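You operate a simulated robot arm through the tools that you are given. There is no shell and no other tool.

Carry out the task below with a simulated robot arm. There is one attempt and no reset: what you move stays moved.

TASK
Set the field to the job card's size, check it by the lamp, then switch the supply off.

Only the result counts: the job must be done as asked and must still hold three seconds after the hand-in. Knocking over, shifting, dropping, spilling or breaking anything else fails it.

THE ROBOT
A 7-joint arm with a two-finger parallel gripper, fixed in place. Base frame: the origin is at the foot of the arm, x ahead of it, y to its left, z up. Lengths are in m, angles in degrees, forces in N, time in s.
With the tool pointing down near the work surface it reaches from about 0.22 to 0.6 m from the base axis. Its first joint turns from -66.0 to 66.0 degrees. Payload 2.5 kg.
The tool frame sits at the grasp point between the pads (the TCP): z along the fingers, y along the line on which they close. The tips reach 0.023 m beyond it. Largest opening 0.094 m; finger width 0.038, thickness 0.01; the body of the gripper, 0.054 by 0.096 m, starts 0.039 m behind the TCP.
Orientation is that of the tool frame in the base frame, as a unit quaternion [w, x, y, z]. With the fingers straight down and closing along the base's y, the tool's x points along the base's -x, its y along +y and its z along -z.

THE INTERFACE
- The arm moves only by the tool servo_tool. Its argument "targets" is one flat list of numbers, 7 for each row, row after row: the closure, from 0 (fully open) to 1 (shut), then the shift along the base's x, y, z in m, then the turn, a rotation vector about the base's x, y, z in degrees. In form: [grip, dx, dy, dz, rx, ry, rz, grip, dx, dy, dz, rx, ry, rz, ...]. A call has 1 to 20 rows; each row is the pose to reach, as a shift and turn from the pose commanded when the call began. Each row takes 0.2 s and may step no farther than 0.05 m and 8.6 degrees from the row before; otherwise, or with a gripper value out of range, the whole call is refused. Where a pose cannot be reached the arm comes as near as it can. A force on the tool above 40 N (or 10 N above the force at the start of the call, whichever is more), or a blocked arm, ends the call early, and 0.2 s more pass. Each finger travels about 0.108 m/s and halts on what it meets, pressing with about 39 N; the grip force reading is that of the motor and also rises with nothing between the fingers. The clock runs only during rows and for 0.2 s after the last one: add rows that repeat a pose to give the fingers time. It gives the time, the measured TCP pose, the force on the tool (base axes), the opening and the grip force at its end, in the units of the frame above (readings bear some noise), with the torque about the TCP (base axes, N m) and any sound that the robot's microphone picked up, and new pictures: "pictures" is both (left out), scene, wrist or none.
- Cameras (640 x 400 px; columns grow to the right, rows downward): "scene" is fixed at [0.1304, -0.3974, 0.5561]; the picture's right is [0.73, -0.68, 0.00], its down [-0.30, -0.33, -0.89] and it looks along [0.61, 0.66, -0.45] (base axes); focal length 287 px, centre (320, 200). "wrist" rides on the gripper at [0.086, 0.016, -0.075] in the tool frame; the picture's right is [-0.18, 0.98, 0.00], its down [-0.58, -0.11, -0.81] and it looks along [-0.79, -0.15, 0.59] (tool axes); focal length 243 px, centre (320, 200). There is no depth. A picture from a camera that has moved, and an enlarged one, comes with that camera's place and axes in the base frame and with its lens. The place of the scene camera against the robot may be out by one fixed shift of up to 0.025 m in any direction.
- enlarge(camera, box): a new picture of the part [left, top, right, bottom] of that camera's present view, enlarged. The clock stands still meanwhile.
- sign_off(): hands the job in; it is judged then, once.

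Nothing tells you positions but the pictures and the camera data. Unless the task says otherwise, let go and move clear before handing in.

The tools are called after "Emit:" as a command line: name --argument value ..., lists and objects as JSON in quotes. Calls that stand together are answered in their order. servo_tool: Moves the arm, as the interface text tells. Its arguments: {"type":"object","properties":{"targets":{"type":"array"},"pictures":{"type":"string","enum":["both","scene","wrist","none"]}},"required":["targets"]} The other tools are called the same way: enlarge (camera, box) takes an enlarged picture of a part of a camera's view; sign_off () hands the job in.

At the start:

```text
clock: 0.0
position: [0.3139, -0.0138, 0.4622]
ee_rot: [0.001, 0.0, 1.0, 0.0]
contact_force: [-1.1, -0.3, 0.9]
wrist_torque: [0.01, -0.01, 0.03]
width: 0.0939
finger_force: 0.1
```

scene: 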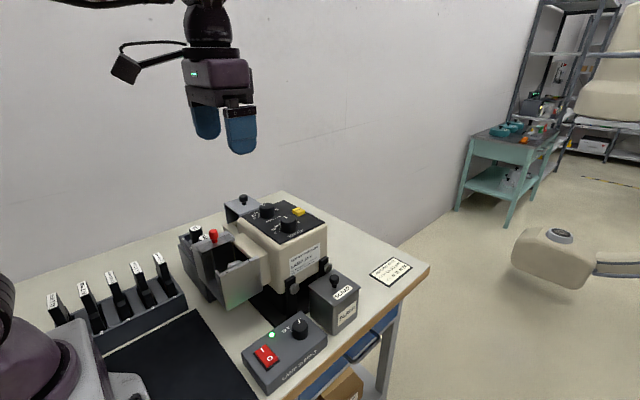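
wrist: 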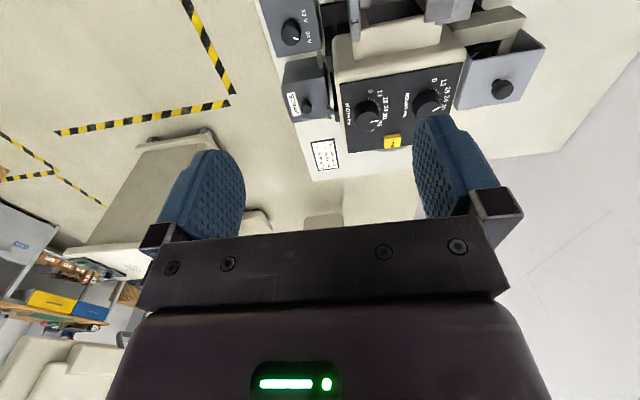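

I see a collimator-like box on a table with two knobs, a yellow lamp button, a job card and a supply box with a red rocker switch. I'll enlarge several parts before moving.

Emit:
enlarge --camera "scene" --box '[170, 180, 350, 310]'

Emit:
enlarge --camera "scene" --box '[340, 240, 440, 300]'

Emit:
enlarge --camera "scene" --box '[230, 260, 370, 400]'

Emit:
enlarge --camera "scene" --box '[30, 240, 210, 370]'

Emit:
enlarge --camera "wrist" --box '[250, 0, 560, 190]'

```text
3.08 times, centred on (260, 245) of scene
camera zoom: at [0.1304, -0.3974, 0.5561], right [0.73, -0.68, 0.0], down [-0.3, -0.33, -0.89], along [0.61, 0.66, -0.45], focal length 884 px, centre (505, 62)
```

zoom: 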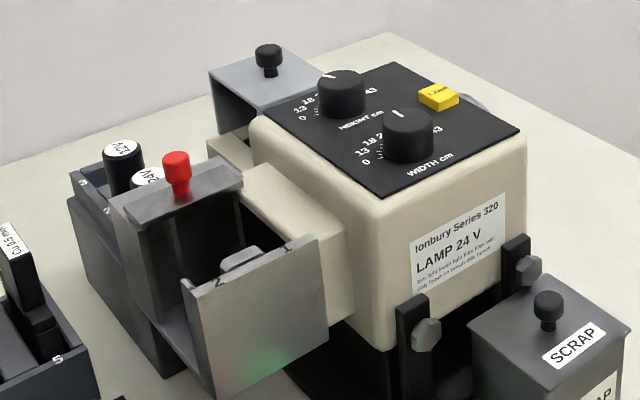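

```text
6.40 times, centred on (390, 270) of scene
camera zoom: at [0.1304, -0.3974, 0.5561], right [0.73, -0.68, 0.0], down [-0.3, -0.33, -0.89], along [0.61, 0.66, -0.45], focal length 1838 px, centre (-128, -248)
```

zoom: 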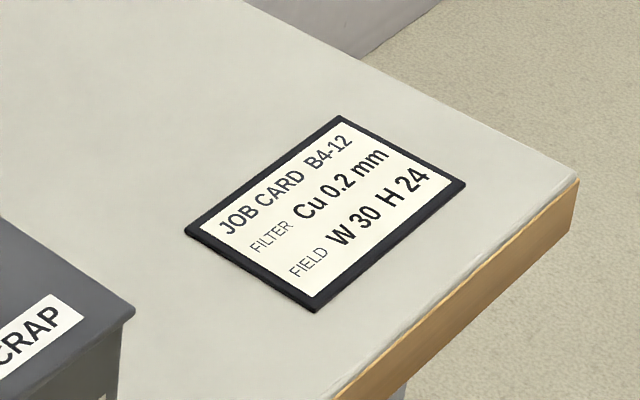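

```text
2.86 times, centred on (300, 330) of scene
camera zoom: at [0.1304, -0.3974, 0.5561], right [0.73, -0.68, 0.0], down [-0.3, -0.33, -0.89], along [0.61, 0.66, -0.45], focal length 820 px, centre (377, -171)
```

zoom: 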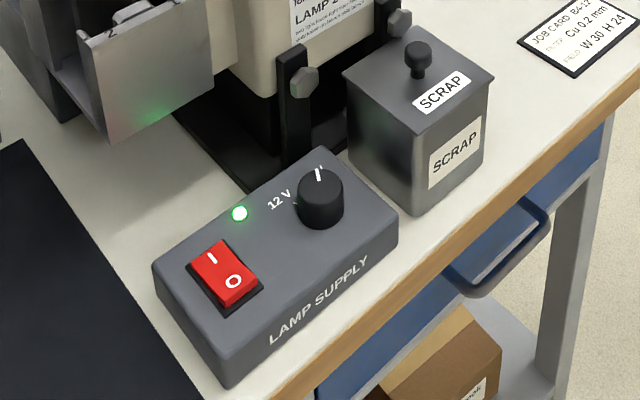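

```text
3.08 times, centred on (120, 305) of scene
camera zoom: at [0.1304, -0.3974, 0.5561], right [0.73, -0.68, 0.0], down [-0.3, -0.33, -0.89], along [0.61, 0.66, -0.45], focal length 884 px, centre (935, -123)
```

zoom: 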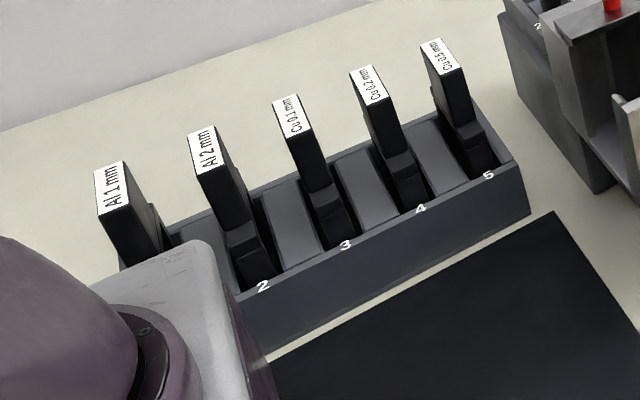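

```text
2.06 times, centred on (405, 95) of wrist
camera zoom: at [0.2267, 0.0031, 0.5376], right [0.18, 0.98, 0.0], down [0.58, -0.11, 0.81], along [0.79, -0.15, -0.59], focal length 501 px, centre (144, 417)
```

zoom: 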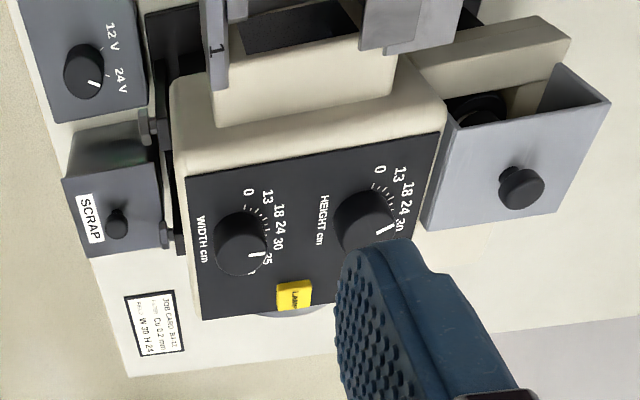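

The job card reads W 30, H 24, Cu 0.2 mm. I'll take finer enlargements of the dials, the supply and the labels.

Emit:
enlarge --camera "wrist" --box '[335, 80, 415, 160]'

Emit:
enlarge --camera "wrist" --box '[400, 70, 470, 130]'

Emit:
enlarge --camera "wrist" --box '[255, 0, 335, 55]'

Emit:
enlarge --camera "scene" --box '[245, 195, 325, 250]'

Emit:
enlarge --camera "scene" --box '[280, 235, 340, 275]'

Emit:
enlarge --camera "scene" --box '[260, 305, 330, 355]'

Emit:
enlarge --camera "scene" --box '[175, 190, 265, 260]'

```text
5.00 times, centred on (375, 120) of wrist
camera zoom: at [0.2267, 0.0031, 0.5376], right [0.18, 0.98, 0.0], down [0.58, -0.11, 0.81], along [0.79, -0.15, -0.59], focal length 1213 px, centre (45, 600)
```

zoom: 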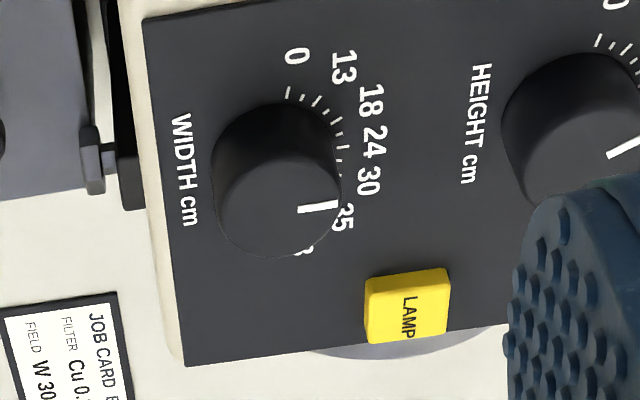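

```text
6.67 times, centred on (435, 100) of wrist
camera zoom: at [0.2267, 0.0031, 0.5376], right [0.18, 0.98, 0.0], down [0.58, -0.11, 0.81], along [0.79, -0.15, -0.59], focal length 1618 px, centre (-447, 867)
```

zoom: 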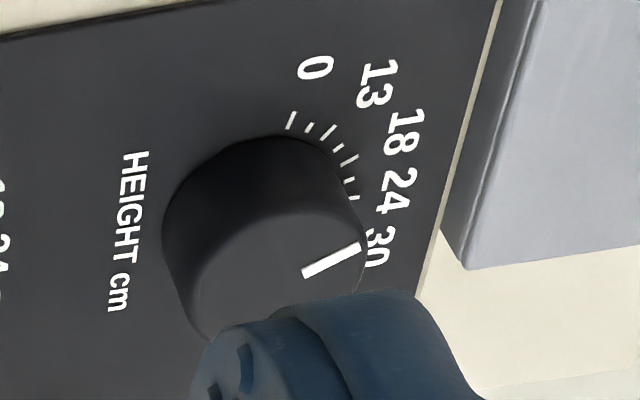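

```text
7.27 times, centred on (295, 28) of wrist
camera zoom: at [0.2267, 0.0031, 0.5376], right [0.18, 0.98, 0.0], down [0.58, -0.11, 0.81], along [0.79, -0.15, -0.59], focal length 1764 px, centre (502, 1454)
```

zoom: 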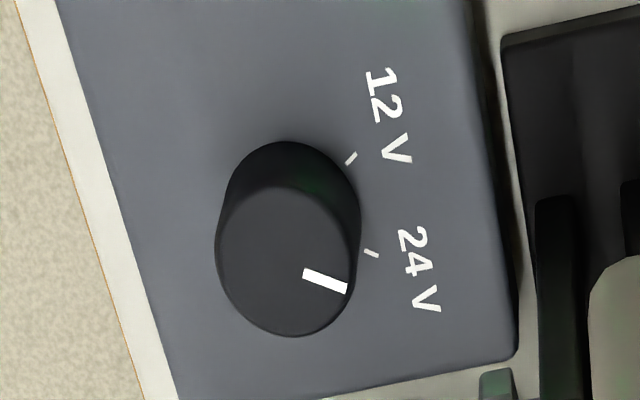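

```text
7.27 times, centred on (285, 222) of scene
camera zoom: at [0.1304, -0.3974, 0.5561], right [0.73, -0.68, 0.0], down [-0.3, -0.33, -0.89], along [0.61, 0.66, -0.45], focal length 2088 px, centre (574, 36)
```

zoom: 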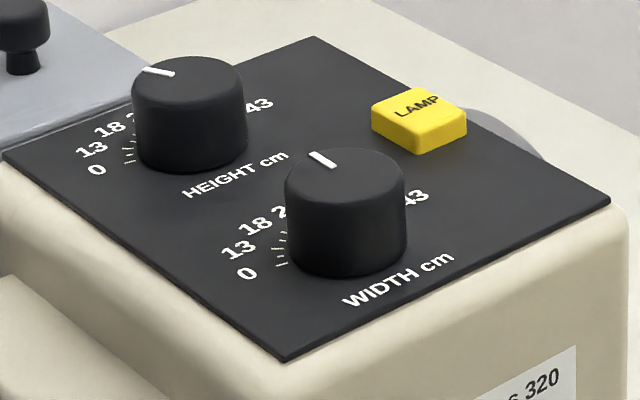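

```text
10.00 times, centred on (310, 255) of scene
camera zoom: at [0.1304, -0.3974, 0.5561], right [0.73, -0.68, 0.0], down [-0.3, -0.33, -0.89], along [0.61, 0.66, -0.45], focal length 2871 px, centre (420, -350)
```

zoom: 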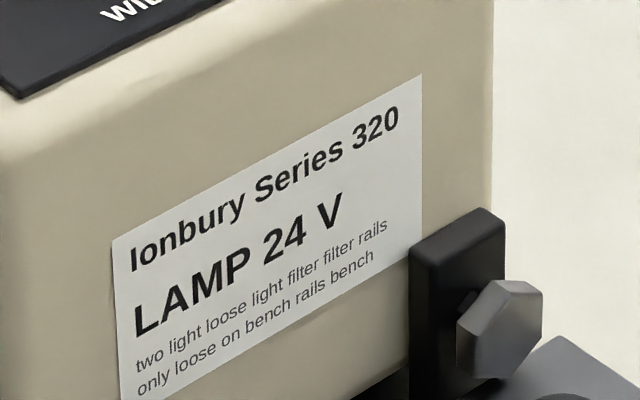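

```text
8.00 times, centred on (295, 330) of scene
camera zoom: at [0.1304, -0.3974, 0.5561], right [0.73, -0.68, 0.0], down [-0.3, -0.33, -0.89], along [0.61, 0.66, -0.45], focal length 2297 px, centre (520, -840)
```

zoom: 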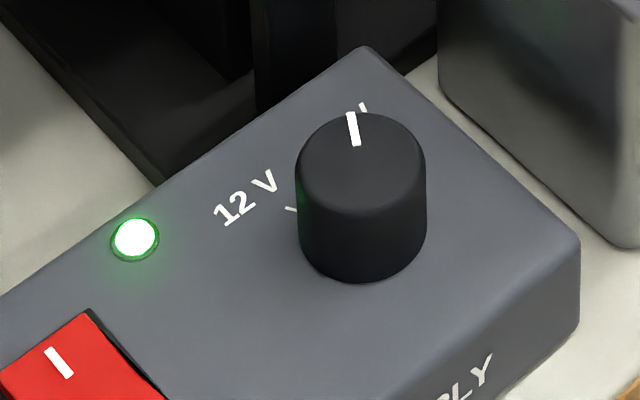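

```text
5.71 times, centred on (220, 225) of scene
camera zoom: at [0.1304, -0.3974, 0.5561], right [0.73, -0.68, 0.0], down [-0.3, -0.33, -0.89], along [0.61, 0.66, -0.45], focal length 1641 px, centre (891, 57)
```

zoom: 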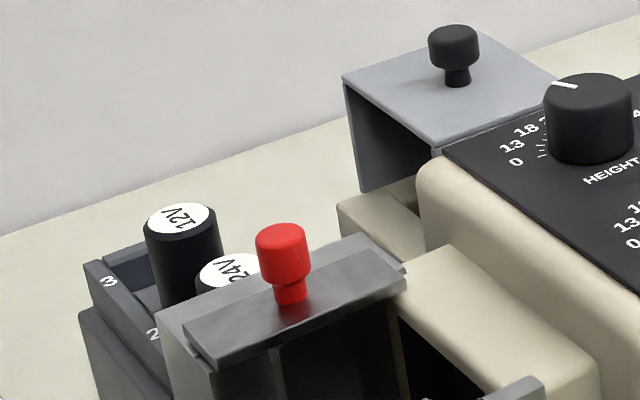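

The card wants W 30, H 24. The supply is on and at 24 V, which matches the label "LAMP 24 V". The dials sit around (0.47, 0.03, 0.24), so I'll tilt the wrist camera to look down on them.

Emit:
servo_tool --targets '[0, 0.025, 0.011, -0.01, 0, 6, 0, 0, 0.05, 0.022, -0.025, 0, 12, 0, 0, 0.075, 0.033, -0.045, 0, 18, 0, 0, 0.1, 0.043, -0.065, 0, 24, 0, 0, 0.126, 0.054, -0.08, 0, 30, 0, 0, 0.126, 0.054, -0.08, 0, 30, 0]'

```text
clock: 1.4
position: [0.4302, 0.0362, 0.3857]
ee_rot: [-0.243, -0.001, 0.97, 0.0]
contact_force: [-1.4, -0.3, -0.3]
wrist_torque: [-0.01, 0.0, -0.01]
width: 0.094
finger_force: 0.2
out of reach, approached as far as the arm can: row 5, 6
camera wrist: at [0.3889, 0.0535, 0.4937], right [0.16, 0.98, -0.09], down [0.89, -0.11, 0.44], along [0.42, -0.15, -0.89], focal length 243 px, centre (320, 200)
```

scene: 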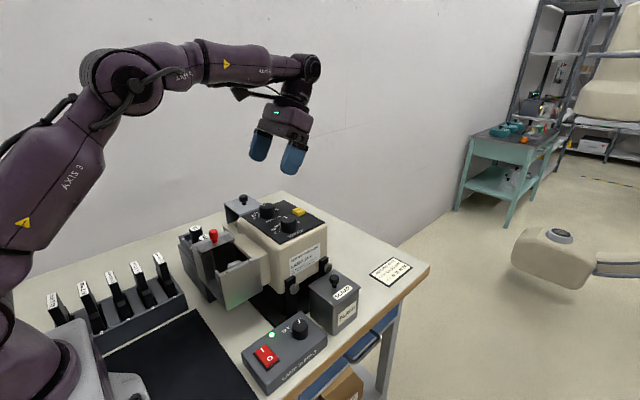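
wrist: 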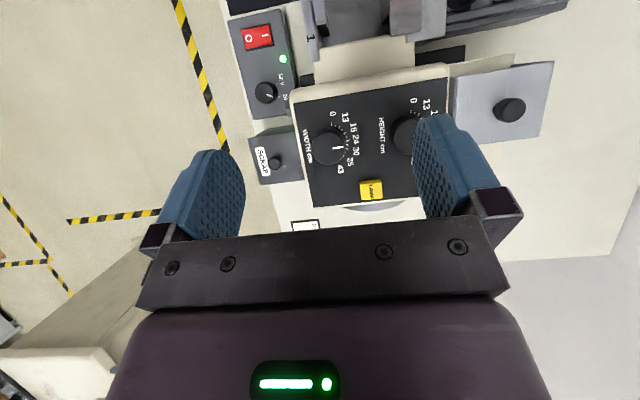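

The view down is nearly there, but the left-hand finger hides the HEIGHT dial. I'll shift sideways a bit to see both dials.

Emit:
servo_tool --targets '[0, -0.005, 0.025, 0, 0, 0, 0, 0, -0.01, 0.05, 0, 0, 0, 0, 0, -0.01, 0.05, 0, 0, 0, 0]' --pictures "wrist"

```text
clock: 2.2
position: [0.4196, 0.0864, 0.3863]
ee_rot: [-0.258, 0.0, 0.966, 0.0]
contact_force: [0.0, 0.1, -0.2]
wrist_torque: [0.04, -0.02, 0.05]
width: 0.0939
finger_force: 0.2
out of reach, approached as far as the arm can: row 1
camera wrist: at [0.3821, 0.1043, 0.495], right [0.16, 0.98, -0.09], down [0.91, -0.11, 0.41], along [0.39, -0.15, -0.91], focal length 243 px, centre (320, 200)
```

wrist: 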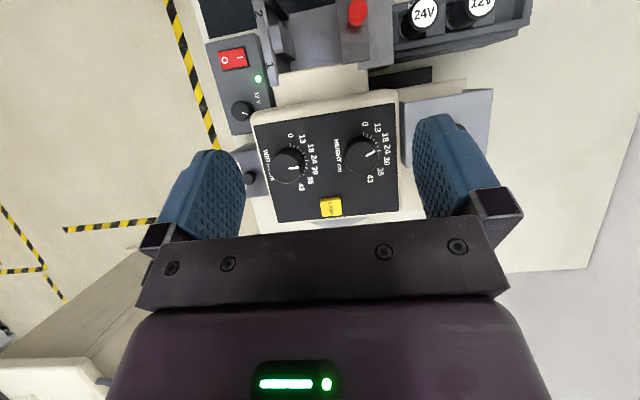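

Emit:
enlarge --camera "wrist" --box '[250, 120, 330, 200]'

Emit:
enlarge --camera "wrist" --box '[325, 110, 405, 190]'

Emit:
enlarge --camera "wrist" --box '[240, 80, 410, 230]'

Emit:
enlarge --camera "wrist" --box '[190, 0, 300, 140]'

```text
5.00 times, centred on (290, 160) of wrist
camera zoom: at [0.3821, 0.1043, 0.495], right [0.16, 0.98, -0.09], down [0.91, -0.11, 0.41], along [0.39, -0.15, -0.91], focal length 1213 px, centre (470, 400)
```

zoom: 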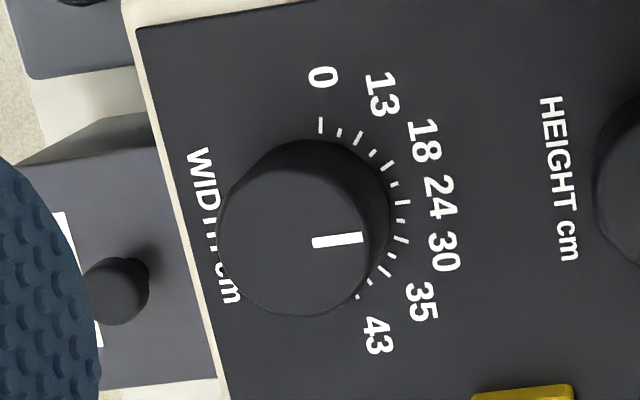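

```text
5.00 times, centred on (365, 150) of wrist
camera zoom: at [0.3821, 0.1043, 0.495], right [0.16, 0.98, -0.09], down [0.91, -0.11, 0.41], along [0.39, -0.15, -0.91], focal length 1213 px, centre (95, 450)
```

zoom: 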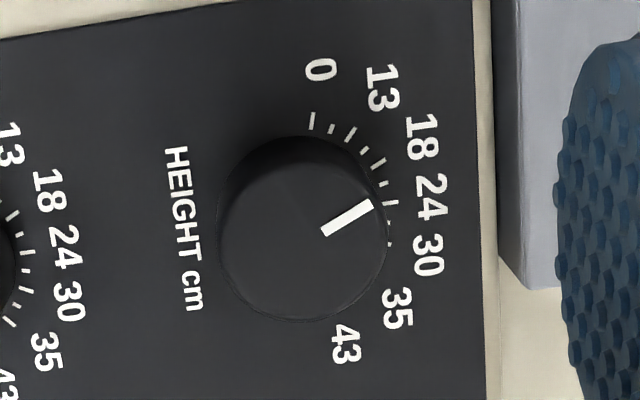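

```text
2.67 times, centred on (325, 155) of wrist
camera zoom: at [0.3821, 0.1043, 0.495], right [0.16, 0.98, -0.09], down [0.91, -0.11, 0.41], along [0.39, -0.15, -0.91], focal length 647 px, centre (307, 320)
```

zoom: 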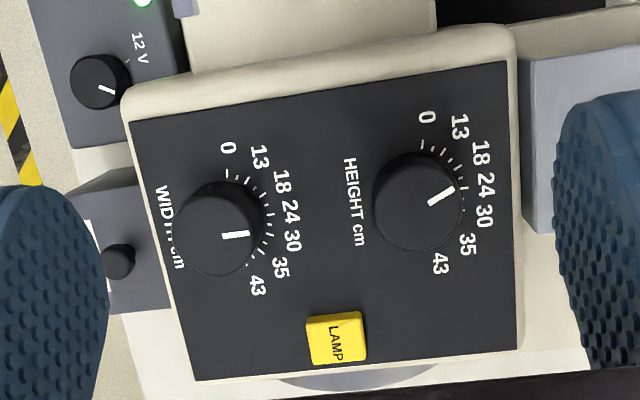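

```text
2.86 times, centred on (245, 70) of wrist
camera zoom: at [0.3821, 0.1043, 0.495], right [0.16, 0.98, -0.09], down [0.91, -0.11, 0.41], along [0.39, -0.15, -0.91], focal length 693 px, centre (534, 571)
```

zoom: 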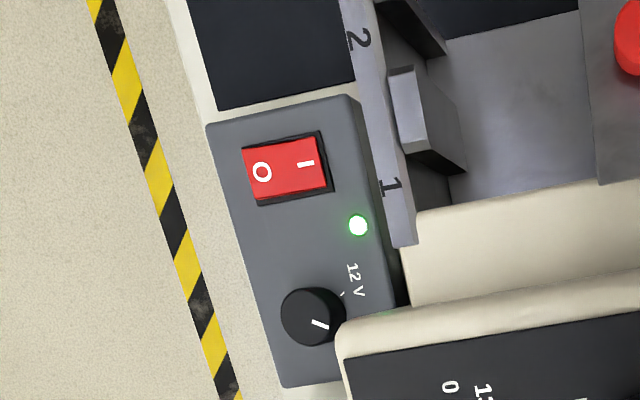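

The panel is flat and lined up with the base axes: WIDTH knob at about (0.450, 0.030), HEIGHT knob at about (0.450, 0.115), tops near z 0.242, and the LAMP button at (0.508, 0.073). The pointers read W 24 and H 18, and the ticks are about 25° apart, so each knob must turn one major tick clockwise. I'll set the tool upright above the WIDTH knob.

Emit:
servo_tool --targets '[0.3, 0.006, -0.012, 0, 0, -6, 0, 0.3, 0.012, -0.024, 0, 0, -12, 0, 0.3, 0.018, -0.036, -0.01, 0, -18, 0, 0.3, 0.024, -0.048, -0.02, 0, -24, 0, 0.3, 0.03, -0.0567, -0.035, 0, -30, 0, 0.3, 0.03, -0.0567, -0.056, 0, -30, 0, 0.3, 0.03, -0.0567, -0.056, 0, -30, 0]'

```text
clock: 3.8
position: [0.4508, 0.0297, 0.3308]
ee_rot: [0.001, 0.0, 1.0, 0.0]
contact_force: [-1.3, 0.2, -0.3]
wrist_torque: [-0.01, -0.01, -0.03]
width: 0.066
finger_force: 0.0
camera wrist: at [0.3643, 0.0464, 0.4058], right [0.18, 0.98, 0.0], down [0.58, -0.11, 0.81], along [0.79, -0.15, -0.59], focal length 243 px, centre (320, 200)
```

scene: 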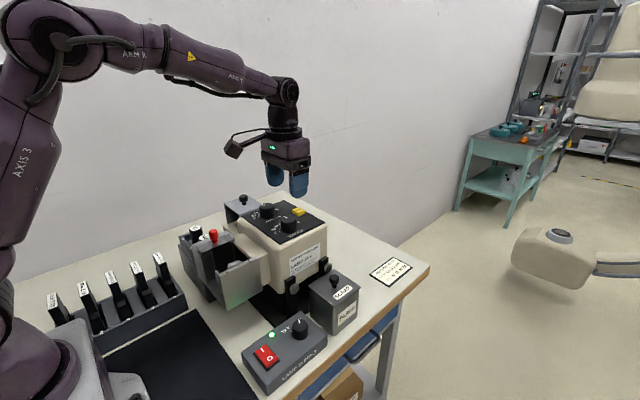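
wrist: 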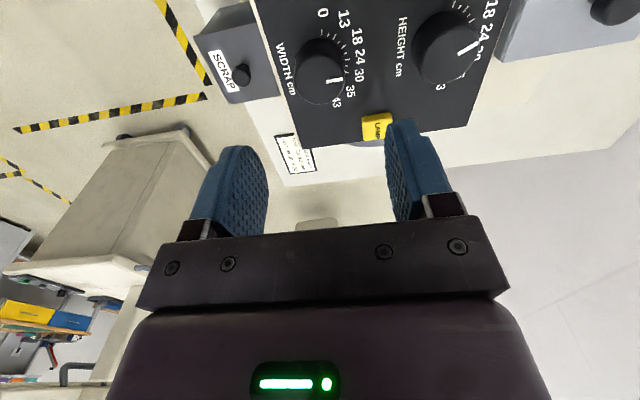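

Emit:
enlarge --camera "wrist" --box '[270, 0, 380, 120]'

Emit:
enlarge --camera "wrist" --box '[385, 0, 525, 120]'

```text
3.33 times, centred on (325, 60) of wrist
camera zoom: at [0.3643, 0.0464, 0.4058], right [0.18, 0.98, 0.0], down [0.58, -0.11, 0.81], along [0.79, -0.15, -0.59], focal length 809 px, centre (303, 667)
```

zoom: 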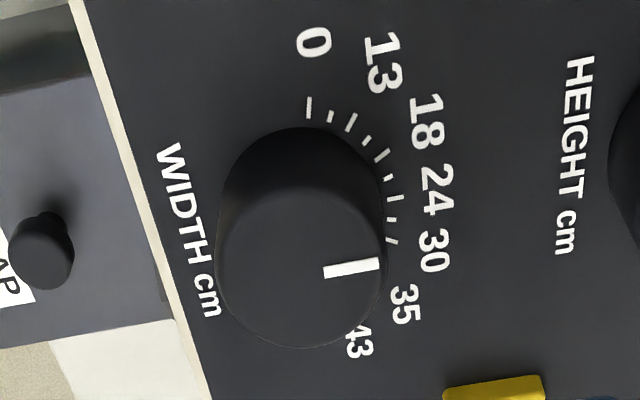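

```text
3.33 times, centred on (455, 60) of wrist
camera zoom: at [0.3643, 0.0464, 0.4058], right [0.18, 0.98, 0.0], down [0.58, -0.11, 0.81], along [0.79, -0.15, -0.59], focal length 809 px, centre (-130, 667)
```

zoom: 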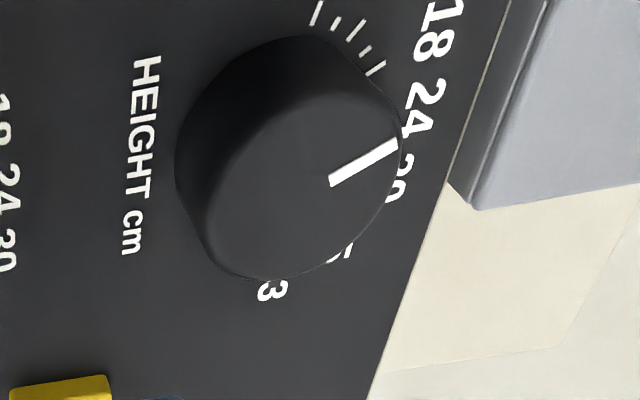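

Pose is good and the knob centre refines to (0.4495, 0.0304), top z 0.2415 and panel z 0.216. I'll descend so the fingertips straddle the WIDTH knob just above the panel.

Emit:
servo_tool --targets '[0.3, -0.0012, 0.0006, -0.03, 0, 0, 0, 0.3, -0.0012, 0.0006, -0.06, 0, 0, 0, 0.3, -0.0012, 0.0006, -0.075, 0, 0, 0, 0.3, -0.0012, 0.0006, -0.085, 0, 0, 0, 0.3, -0.0012, 0.0006, -0.085, 0, 0, 0]'

```text
clock: 5.0
position: [0.4496, 0.0299, 0.2465]
ee_rot: [0.0, 0.0, 1.0, 0.0]
contact_force: [0.0, -0.6, 0.1]
wrist_torque: [-0.01, 0.01, -0.01]
width: 0.0659
finger_force: 0.1
camera wrist: at [0.3629, 0.0472, 0.3215], right [0.18, 0.98, 0.0], down [0.58, -0.11, 0.81], along [0.79, -0.15, -0.59], focal length 243 px, centre (320, 200)
```

scene: 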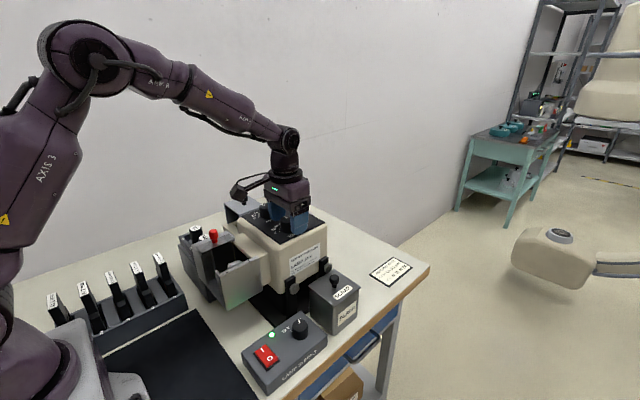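
wrist: 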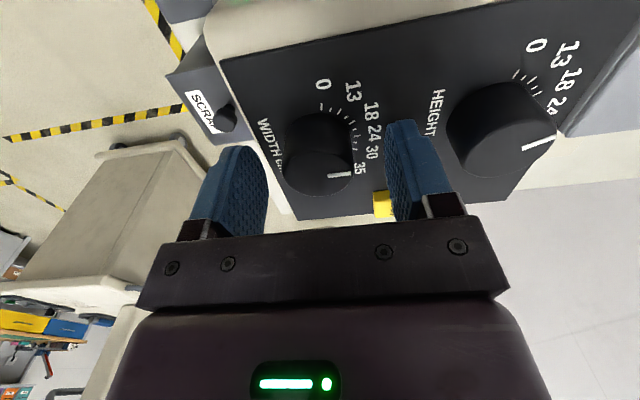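

The fingers straddle the knob properly. Now I'll close on it and hold still to see the grip.

Emit:
servo_tool --targets '[0.6, 0, 0, 0, 0, 0, 0, 0.8, 0, 0, 0, 0, 0, 0, 0.8, 0, 0, 0, 0, 0, 0, 0.8, 0, 0, 0, 0, 0, 0]' --pictures "wrist"

```text
clock: 6.0
position: [0.4503, 0.0291, 0.2469]
ee_rot: [-0.001, 0.0, 1.0, -0.001]
contact_force: [0.5, -8.5, -3.2]
wrist_torque: [0.43, -0.1, 0.0]
width: 0.036
finger_force: 44.6
camera wrist: at [0.363, 0.0463, 0.3216], right [0.18, 0.98, 0.0], down [0.58, -0.11, 0.81], along [0.79, -0.15, -0.59], focal length 243 px, centre (320, 200)
```

wrist: 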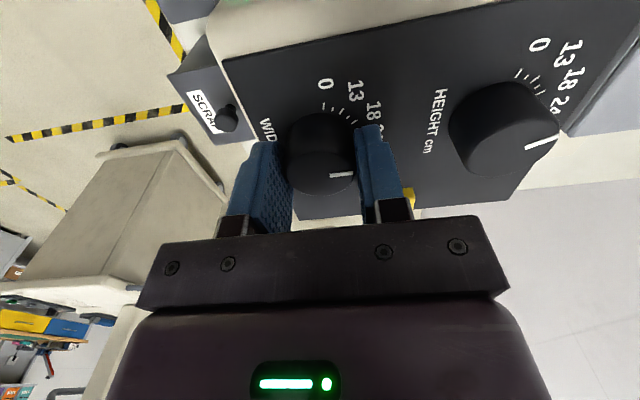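

The grip is firm at 36 mm with a small sideways load of about 8 N, so the knob centre is slightly toward -y. I'll ease 1 mm that way while turning 25° clockwise from 24 toward 30.

Emit:
servo_tool --targets '[0.8, 0, -0.001, 0, 0, 0, 0, 0.8, 0, -0.001, 0, 0, 0, -5, 0.8, 0, -0.001, 0, 0, 0, -10, 0.8, 0, -0.001, 0, 0, 0, -15, 0.8, 0, -0.001, 0, 0, 0, -20, 0.8, 0, -0.001, 0, 0, 0, -25, 0.8, 0, -0.001, 0, 0, 0, -25]'

```text
clock: 7.6
position: [0.4492, 0.0299, 0.2472]
ee_rot: [0.0, 0.217, 0.976, 0.0]
contact_force: [-7.4, -8.0, 7.5]
wrist_torque: [0.61, 0.19, -0.02]
width: 0.0356
finger_force: 44.9
camera wrist: at [0.3779, 0.0813, 0.3215], right [0.58, 0.81, 0.0], down [0.48, -0.34, 0.81], along [0.65, -0.47, -0.59], focal length 243 px, centre (320, 200)
```

scene: 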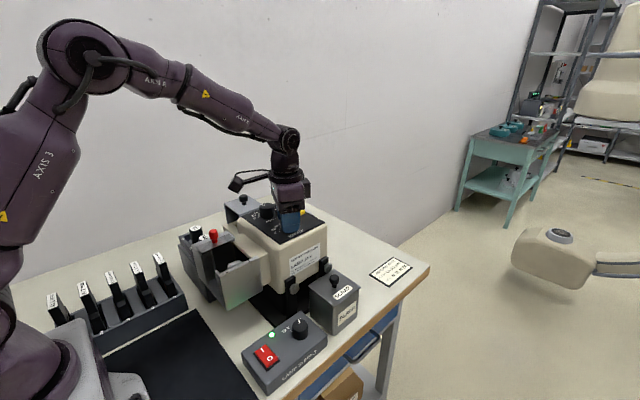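
wrist: 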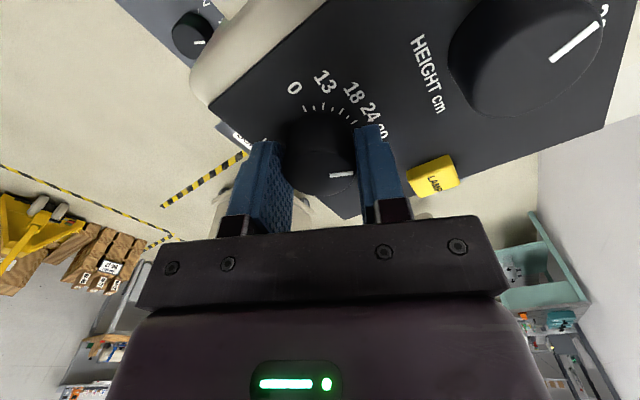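

The pointer stayed fixed in the gripper's view, so the knob turned 25° with it. I'll open, rise clear and look at the dial.

Emit:
servo_tool --targets '[0.5, 0, 0, 0, 0, 0, 0, 0.3, 0, 0, 0, 0, 0, 0, 0.3, 0, 0, 0.03, 0, 0, 0, 0.3, 0, 0, 0.06, 0, 0, 5, 0.3, 0, 0, 0.085, 0, 0, 10, 0.3, 0, 0, 0.085, 0, 0, 15, 0.3, 0, 0, 0.085, 0, 0, 20, 0.3, 0, 0, 0.085, 0, 0, 25, 0.3, 0, 0, 0.085, 0, 0, 25]' --pictures "wrist"

Emit:
enlarge --camera "wrist" --box '[270, 0, 380, 120]'

```text
clock: 9.6
position: [0.4493, 0.0303, 0.3303]
ee_rot: [0.0, -0.001, 1.0, 0.0]
contact_force: [-0.1, 0.4, 0.5]
wrist_torque: [-0.01, -0.02, -0.02]
width: 0.0659
finger_force: 0.2
camera wrist: at [0.3625, 0.0467, 0.4063], right [0.18, 0.98, 0.0], down [0.58, -0.11, 0.81], along [0.79, -0.15, -0.59], focal length 243 px, centre (320, 200)
```

wrist: 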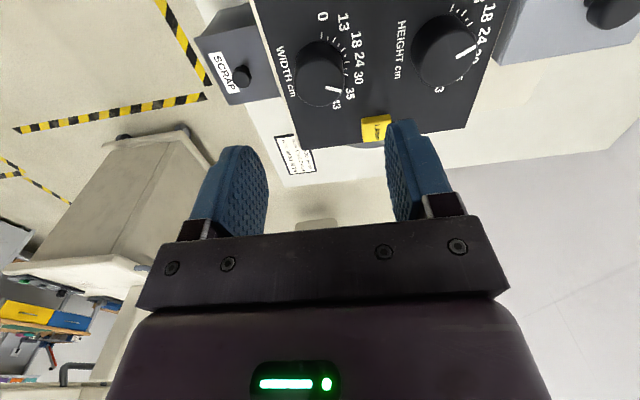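

```text
3.33 times, centred on (325, 60) of wrist
camera zoom: at [0.3625, 0.0467, 0.4063], right [0.18, 0.98, 0.0], down [0.58, -0.11, 0.81], along [0.79, -0.15, -0.59], focal length 809 px, centre (303, 667)
```

zoom: 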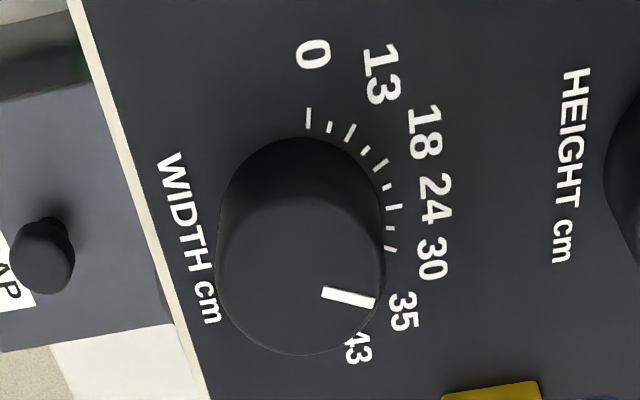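

Pointer moved close to the 30 mark, but I need a precise reading. I'll enlarge further here.

Emit:
enlarge --camera "wrist" --box '[290, 25, 370, 110]'

Emit:
servo_tool --targets '[0.3, -0.006, 0.012, 0.02, 0, 6, 0, 0.3, -0.012, 0.024, 0.04, 0, 12, 0, 0.3, -0.018, 0.036, 0.056, 0, 18, 0, 0.3, -0.024, 0.036, 0.056, 0, 24, 0, 0.3, -0.03, 0.036, 0.056, 0, 30, 0, 0.3, -0.03, 0.036, 0.056, 0, 30, 0]' --pictures "wrist"

```text
4.71 times, centred on (330, 68) of wrist
camera zoom: at [0.3625, 0.0467, 0.4063], right [0.18, 0.98, 0.0], down [0.58, -0.11, 0.81], along [0.79, -0.15, -0.59], focal length 1142 px, centre (273, 824)
```

zoom: 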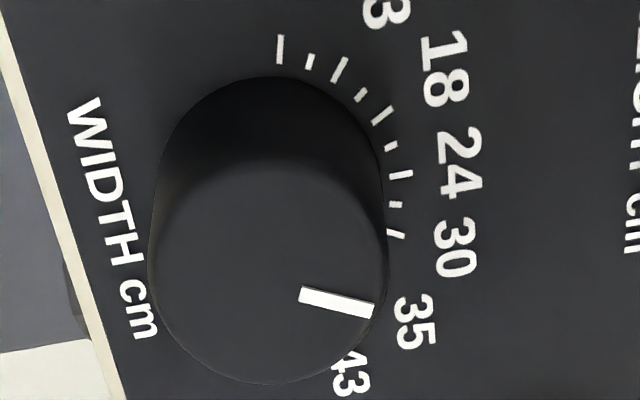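

```text
clock: 11.0
position: [0.4204, 0.0658, 0.3879]
ee_rot: [-0.259, -0.001, 0.966, 0.0]
contact_force: [0.0, -0.1, 0.3]
wrist_torque: [0.01, 0.0, 0.0]
width: 0.066
finger_force: 0.1
camera wrist: at [0.3821, 0.0822, 0.4957], right [0.16, 0.98, -0.09], down [0.91, -0.11, 0.41], along [0.39, -0.15, -0.91], focal length 243 px, centre (320, 200)
```

wrist: 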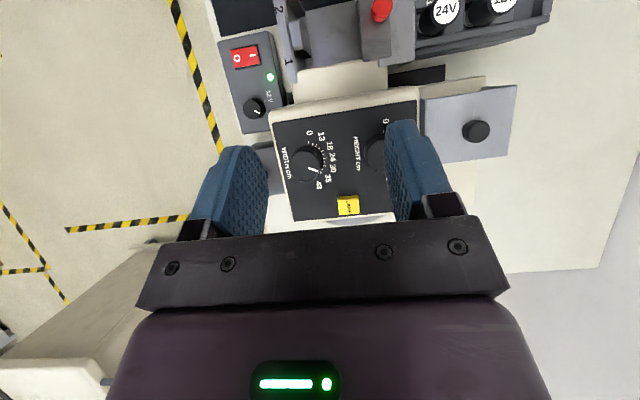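

Emit:
enlarge --camera "wrist" --box '[275, 125, 345, 205]'

Emit:
enlarge --camera "wrist" --box '[285, 142, 335, 182]'

```text
5.00 times, centred on (310, 165) of wrist
camera zoom: at [0.3821, 0.0822, 0.4957], right [0.16, 0.98, -0.09], down [0.91, -0.11, 0.41], along [0.39, -0.15, -0.91], focal length 1213 px, centre (370, 375)
```

zoom: 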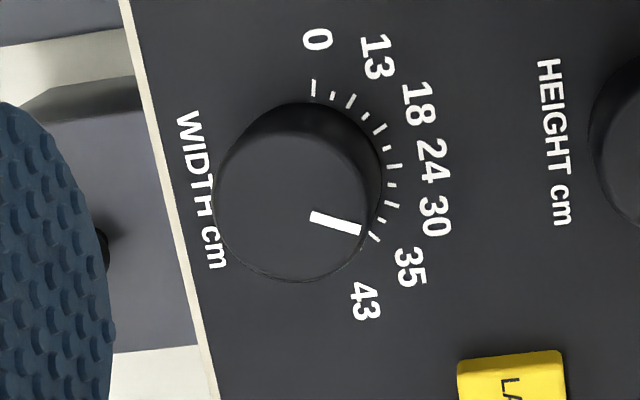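

```text
10.00 times, centred on (310, 162) of wrist
camera zoom: at [0.3821, 0.0822, 0.4957], right [0.16, 0.98, -0.09], down [0.91, -0.11, 0.41], along [0.39, -0.15, -0.91], focal length 2426 px, centre (420, 580)
```

zoom: 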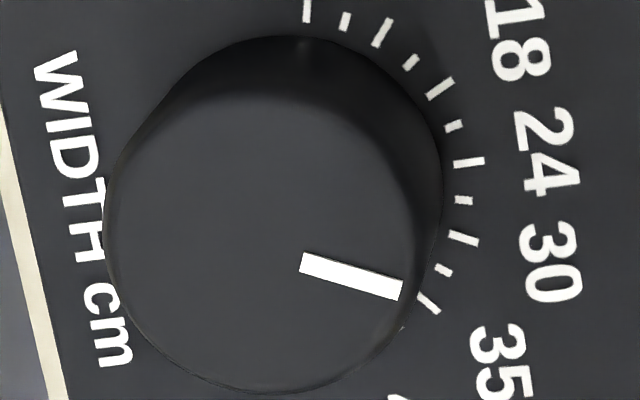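

WIDTH pointer measures about 114° against the 30 tick at 115°, so W is set to 30. Next I'll go above the HEIGHT knob at about (0.450, 0.115).

Emit:
servo_tool --targets '[0.3, 0.006, 0.01, 0, 0, -6, 0, 0.3, 0.012, 0.02, 0, 0, -12, 0, 0.3, 0.018, 0.03, -0.01, 0, -18, 0, 0.3, 0.024, 0.04, -0.02, 0, -24, 0, 0.3, 0.0294, 0.0485, -0.035, 0, -30, 0, 0.3, 0.0294, 0.0485, -0.057, 0, -30, 0, 0.3, 0.0294, 0.0485, -0.057, 0, -30, 0]' --pictures "wrist"

Emit:
enlarge --camera "wrist" --box '[270, 0, 380, 120]'

```text
clock: 12.6
position: [0.4492, 0.1142, 0.3305]
ee_rot: [0.0, 0.0, 1.0, -0.001]
contact_force: [-0.5, 0.1, -0.3]
wrist_torque: [-0.01, 0.03, -0.01]
width: 0.0657
finger_force: 0.1
camera wrist: at [0.3624, 0.1309, 0.4058], right [0.18, 0.98, 0.0], down [0.58, -0.11, 0.81], along [0.79, -0.15, -0.59], focal length 243 px, centre (320, 200)
```

wrist: 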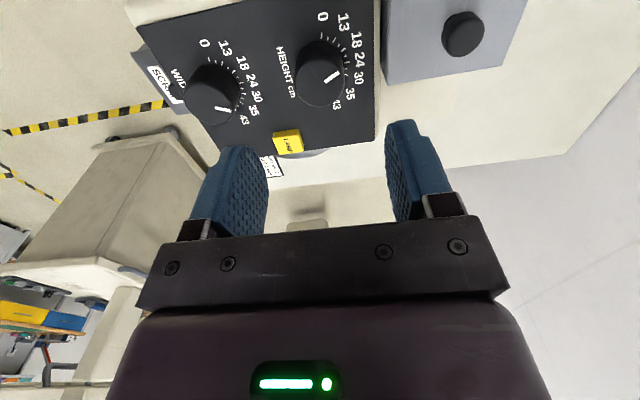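

```text
3.33 times, centred on (325, 60) of wrist
camera zoom: at [0.3624, 0.1309, 0.4058], right [0.18, 0.98, 0.0], down [0.58, -0.11, 0.81], along [0.79, -0.15, -0.59], focal length 809 px, centre (303, 667)
```

zoom: 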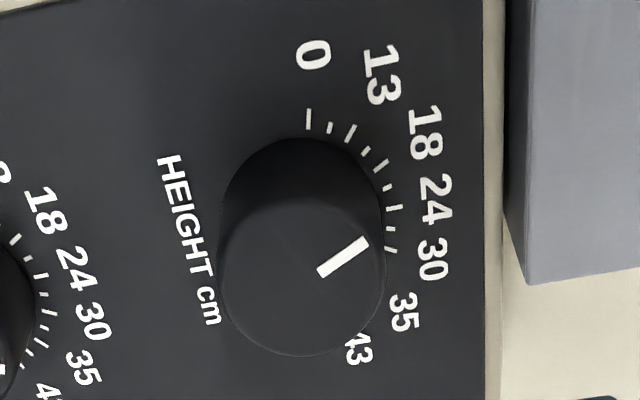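

The HEIGHT dial appears exactly as the WIDTH dial did from the matching pose, with the pointer at 18. I'll descend over it, correcting 1 mm toward -y as learned before.

Emit:
servo_tool --targets '[0.3, 0.0005, -0.0012, -0.03, 0, 0, 0, 0.3, 0.0005, -0.0012, -0.06, 0, 0, 0, 0.3, 0.0005, -0.0012, -0.075, 0, 0, 0, 0.3, 0.0005, -0.0012, -0.084, 0, 0, 0, 0.3, 0.0005, -0.0012, -0.084, 0, 0, 0]'

```text
clock: 13.8
position: [0.4501, 0.1127, 0.2466]
ee_rot: [-0.001, 0.001, 1.0, 0.0]
contact_force: [-0.4, 0.1, 0.2]
wrist_torque: [0.0, 0.02, 0.01]
width: 0.0656
finger_force: 0.1
camera wrist: at [0.3624, 0.1298, 0.3215], right [0.18, 0.98, 0.0], down [0.58, -0.11, 0.81], along [0.79, -0.15, -0.59], focal length 243 px, centre (320, 200)
```

scene: 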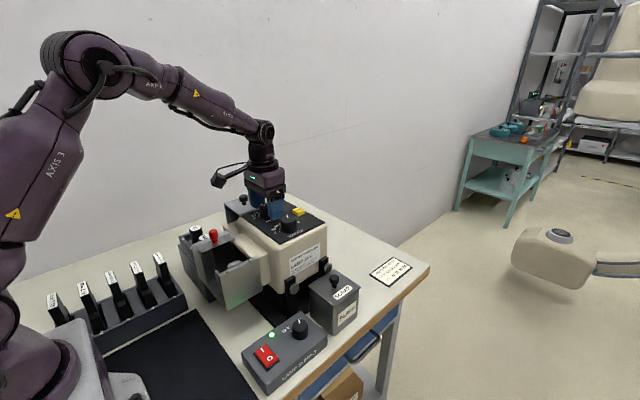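
wrist: 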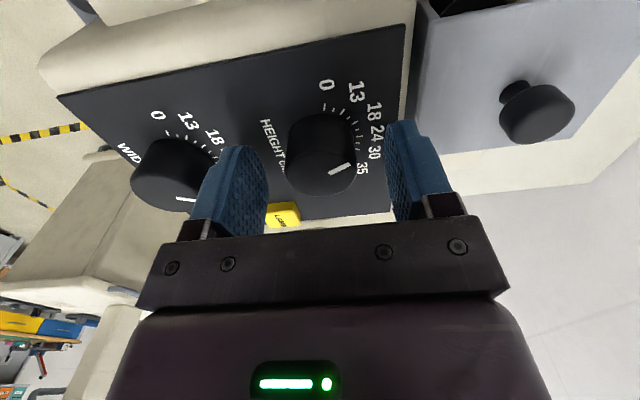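

Fingers straddle the HEIGHT knob with clearance to its neighbour. I'll close and then turn 25° clockwise.

Emit:
servo_tool --targets '[0.6, 0, 0, 0, 0, 0, 0, 0.8, 0, 0, 0, 0, 0, 0, 0.8, 0, 0, 0, 0, 0, 0, 0.8, 0, 0, 0, 0, 0, 0]' --pictures "wrist"

```text
clock: 14.8
position: [0.4492, 0.1132, 0.2462]
ee_rot: [-0.001, -0.001, 1.0, 0.0]
contact_force: [1.5, 3.9, -4.8]
wrist_torque: [-0.44, -0.1, 0.0]
width: 0.0356
finger_force: 45.0
camera wrist: at [0.3624, 0.13, 0.3216], right [0.18, 0.98, 0.0], down [0.58, -0.11, 0.81], along [0.79, -0.15, -0.59], focal length 243 px, centre (320, 200)
```

wrist: 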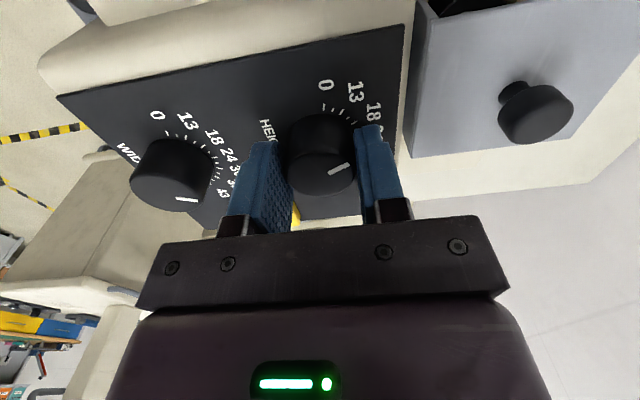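

Emit:
servo_tool --targets '[0.8, 0, 0.0003, 0, 0, 0, -5, 0.8, 0, 0.0003, 0, 0, 0, -10, 0.8, 0, 0.0003, 0, 0, 0, -15, 0.8, 0, 0.0003, 0, 0, 0, -20, 0.8, 0, 0.0003, 0, 0, 0, -25, 0.8, 0, 0.0003, 0, 0, 0, -25]' --pictures "wrist"

```text
clock: 16.2
position: [0.4506, 0.113, 0.2461]
ee_rot: [-0.001, 0.217, 0.976, 0.001]
contact_force: [-7.0, 7.1, 6.6]
wrist_torque: [-0.65, 0.14, -0.02]
width: 0.0355
finger_force: 44.6
camera wrist: at [0.3774, 0.1653, 0.3217], right [0.58, 0.81, 0.0], down [0.48, -0.34, 0.81], along [0.66, -0.47, -0.59], focal length 243 px, centre (320, 200)
```

wrist: 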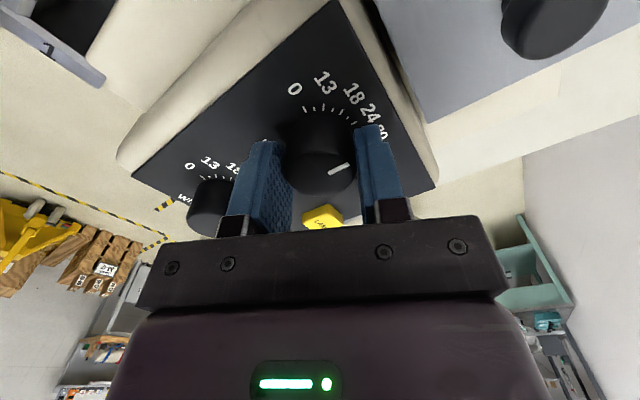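

The knob followed again. I'll open, rise, straighten up and tilt for a reading of both dials.

Emit:
servo_tool --targets '[0.5, 0, 0, 0, 0, 0, 0, 0.3, 0, 0, 0, 0, 0, 0, 0.3, 0, 0, 0.03, 0, 0, 0, 0.3, 0, 0, 0.06, 0, 0, 5, 0.3, 0, 0, 0.085, 0, 0, 10, 0.3, 0, 0, 0.085, 0, 0, 15, 0.3, 0, 0, 0.085, 0, 0, 20, 0.3, 0, 0, 0.085, 0, 0, 25, 0.3, 0, 0, 0.085, 0, 0, 25]' --pictures "none"

Emit:
servo_tool --targets '[0.15, -0.006, -0.008, 0.02, 0, 6, 0, 0, -0.012, -0.016, 0.04, 0, 12, 0, 0, -0.018, -0.024, 0.056, 0, 18, 0, 0, -0.024, -0.027, 0.056, 0, 24, 0, 0, -0.03, -0.027, 0.056, 0, 30, 0, 0, -0.03, -0.027, 0.056, 0, 30, 0]' --pictures "wrist"

Emit:
enlarge --camera "wrist" --box '[255, 120, 335, 195]'

Emit:
enlarge --camera "wrist" --box '[330, 115, 410, 190]'

```text
clock: 18.2
position: [0.45, 0.113, 0.3299]
ee_rot: [0.0, -0.001, 1.0, 0.0]
contact_force: [0.2, -0.4, -0.3]
wrist_torque: [0.03, -0.04, 0.01]
width: 0.0657
finger_force: 0.0
```

```text
clock: 19.6
position: [0.4204, 0.0862, 0.387]
ee_rot: [-0.259, 0.0, 0.966, 0.001]
contact_force: [0.5, 0.4, -0.2]
wrist_torque: [-0.01, 0.01, 0.0]
width: 0.0941
finger_force: 0.1
camera wrist: at [0.382, 0.103, 0.495], right [0.16, 0.98, -0.09], down [0.91, -0.11, 0.41], along [0.39, -0.15, -0.91], focal length 243 px, centre (320, 200)
```

wrist: 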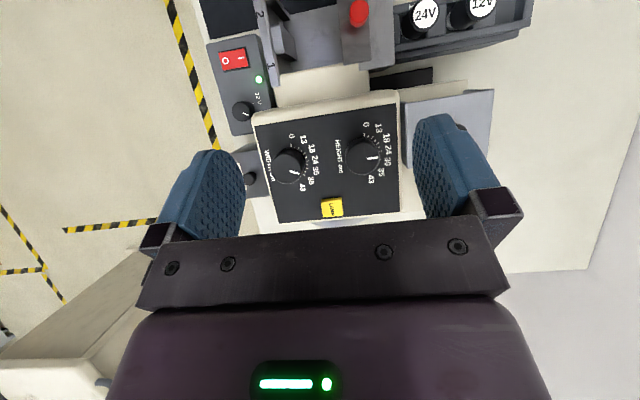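

```text
5.33 times, centred on (295, 158) of wrist
camera zoom: at [0.382, 0.103, 0.495], right [0.16, 0.98, -0.09], down [0.91, -0.11, 0.41], along [0.39, -0.15, -0.91], focal length 1294 px, centre (453, 427)
```

zoom: 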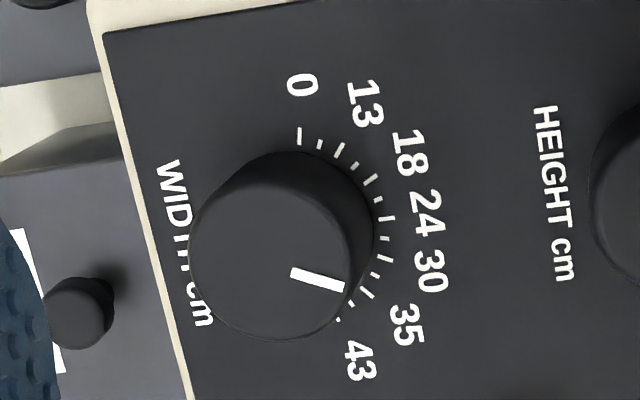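

```text
5.33 times, centred on (370, 152) of wrist
camera zoom: at [0.382, 0.103, 0.495], right [0.16, 0.98, -0.09], down [0.91, -0.11, 0.41], along [0.39, -0.15, -0.91], focal length 1294 px, centre (53, 453)
```

zoom: 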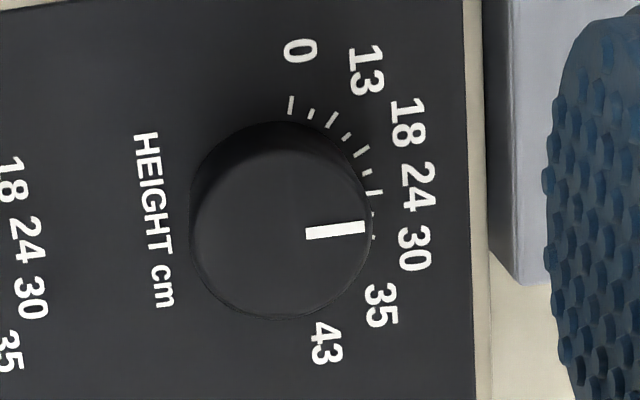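

Dials now read W at 114° (30 tick at 115°) and H at about 91° (24 tick at 90°), so both are set. Next I'll bring the closed fingers upright over the LAMP button at about (0.508, 0.072).

Emit:
servo_tool --targets '[0.3, 0.016, -0.003, 0, 0, -6, 0, 0.6, 0.032, -0.006, 0, 0, -12, 0, 0.9, 0.05, -0.009, 0, 0, -18, 0, 1, 0.068, -0.012, -0.01, 0, -24, 0, 1, 0.088, -0.0142, -0.02, 0, -30, 0, 1, 0.088, -0.0142, -0.057, 0, -30, 0, 1, 0.088, -0.0142, -0.087, 0, -30, 0, 1, 0.088, -0.0142, -0.087, 0, -30, 0]'

```text
clock: 21.4
position: [0.5093, 0.072, 0.2985]
ee_rot: [0.0, 0.0, 1.0, 0.0]
contact_force: [0.1, 0.6, 0.3]
wrist_torque: [0.01, 0.02, 0.03]
width: 0.0002
finger_force: 39.2
camera wrist: at [0.4217, 0.089, 0.3739], right [0.18, 0.98, 0.0], down [0.58, -0.11, 0.81], along [0.79, -0.15, -0.59], focal length 243 px, centre (320, 200)
```

scene: 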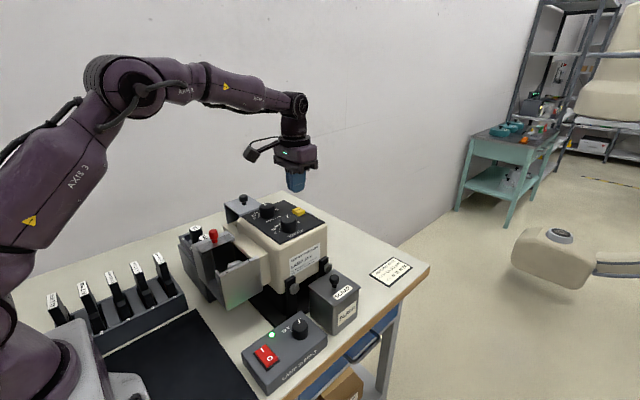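
wrist: 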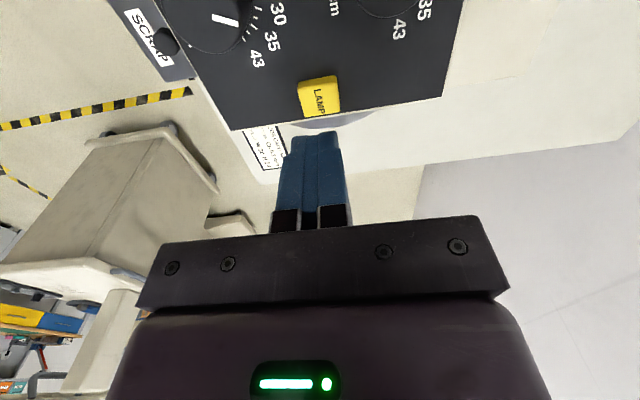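

The button is centred under the closed fingertips. I'll lower to just above it, then press in small steps while watching the force.

Emit:
servo_tool --targets '[1, 0, 0, -0.025, 0, 0, 0, 1, 0, 0, -0.045, 0, 0, 0, 1, 0, 0, -0.048, 0, 0, 0, 1, 0, 0, -0.05, 0, 0, 0, 1, 0, 0, -0.051, 0, 0, 0]'

```text
clock: 22.6
position: [0.5088, 0.0715, 0.2474]
ee_rot: [0.0, 0.0, 1.0, 0.0]
contact_force: [-0.1, 0.8, 0.1]
wrist_torque: [0.05, 0.03, 0.0]
width: 0.0001
finger_force: 38.8
camera wrist: at [0.4213, 0.089, 0.3239], right [0.18, 0.98, 0.0], down [0.58, -0.11, 0.81], along [0.79, -0.15, -0.59], focal length 243 px, centre (320, 200)
```

scene: 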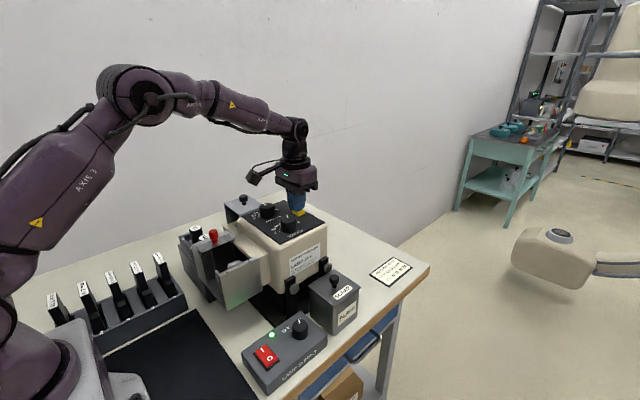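
wrist: 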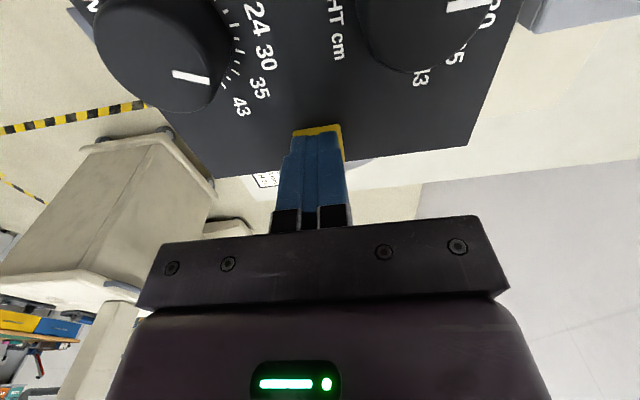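

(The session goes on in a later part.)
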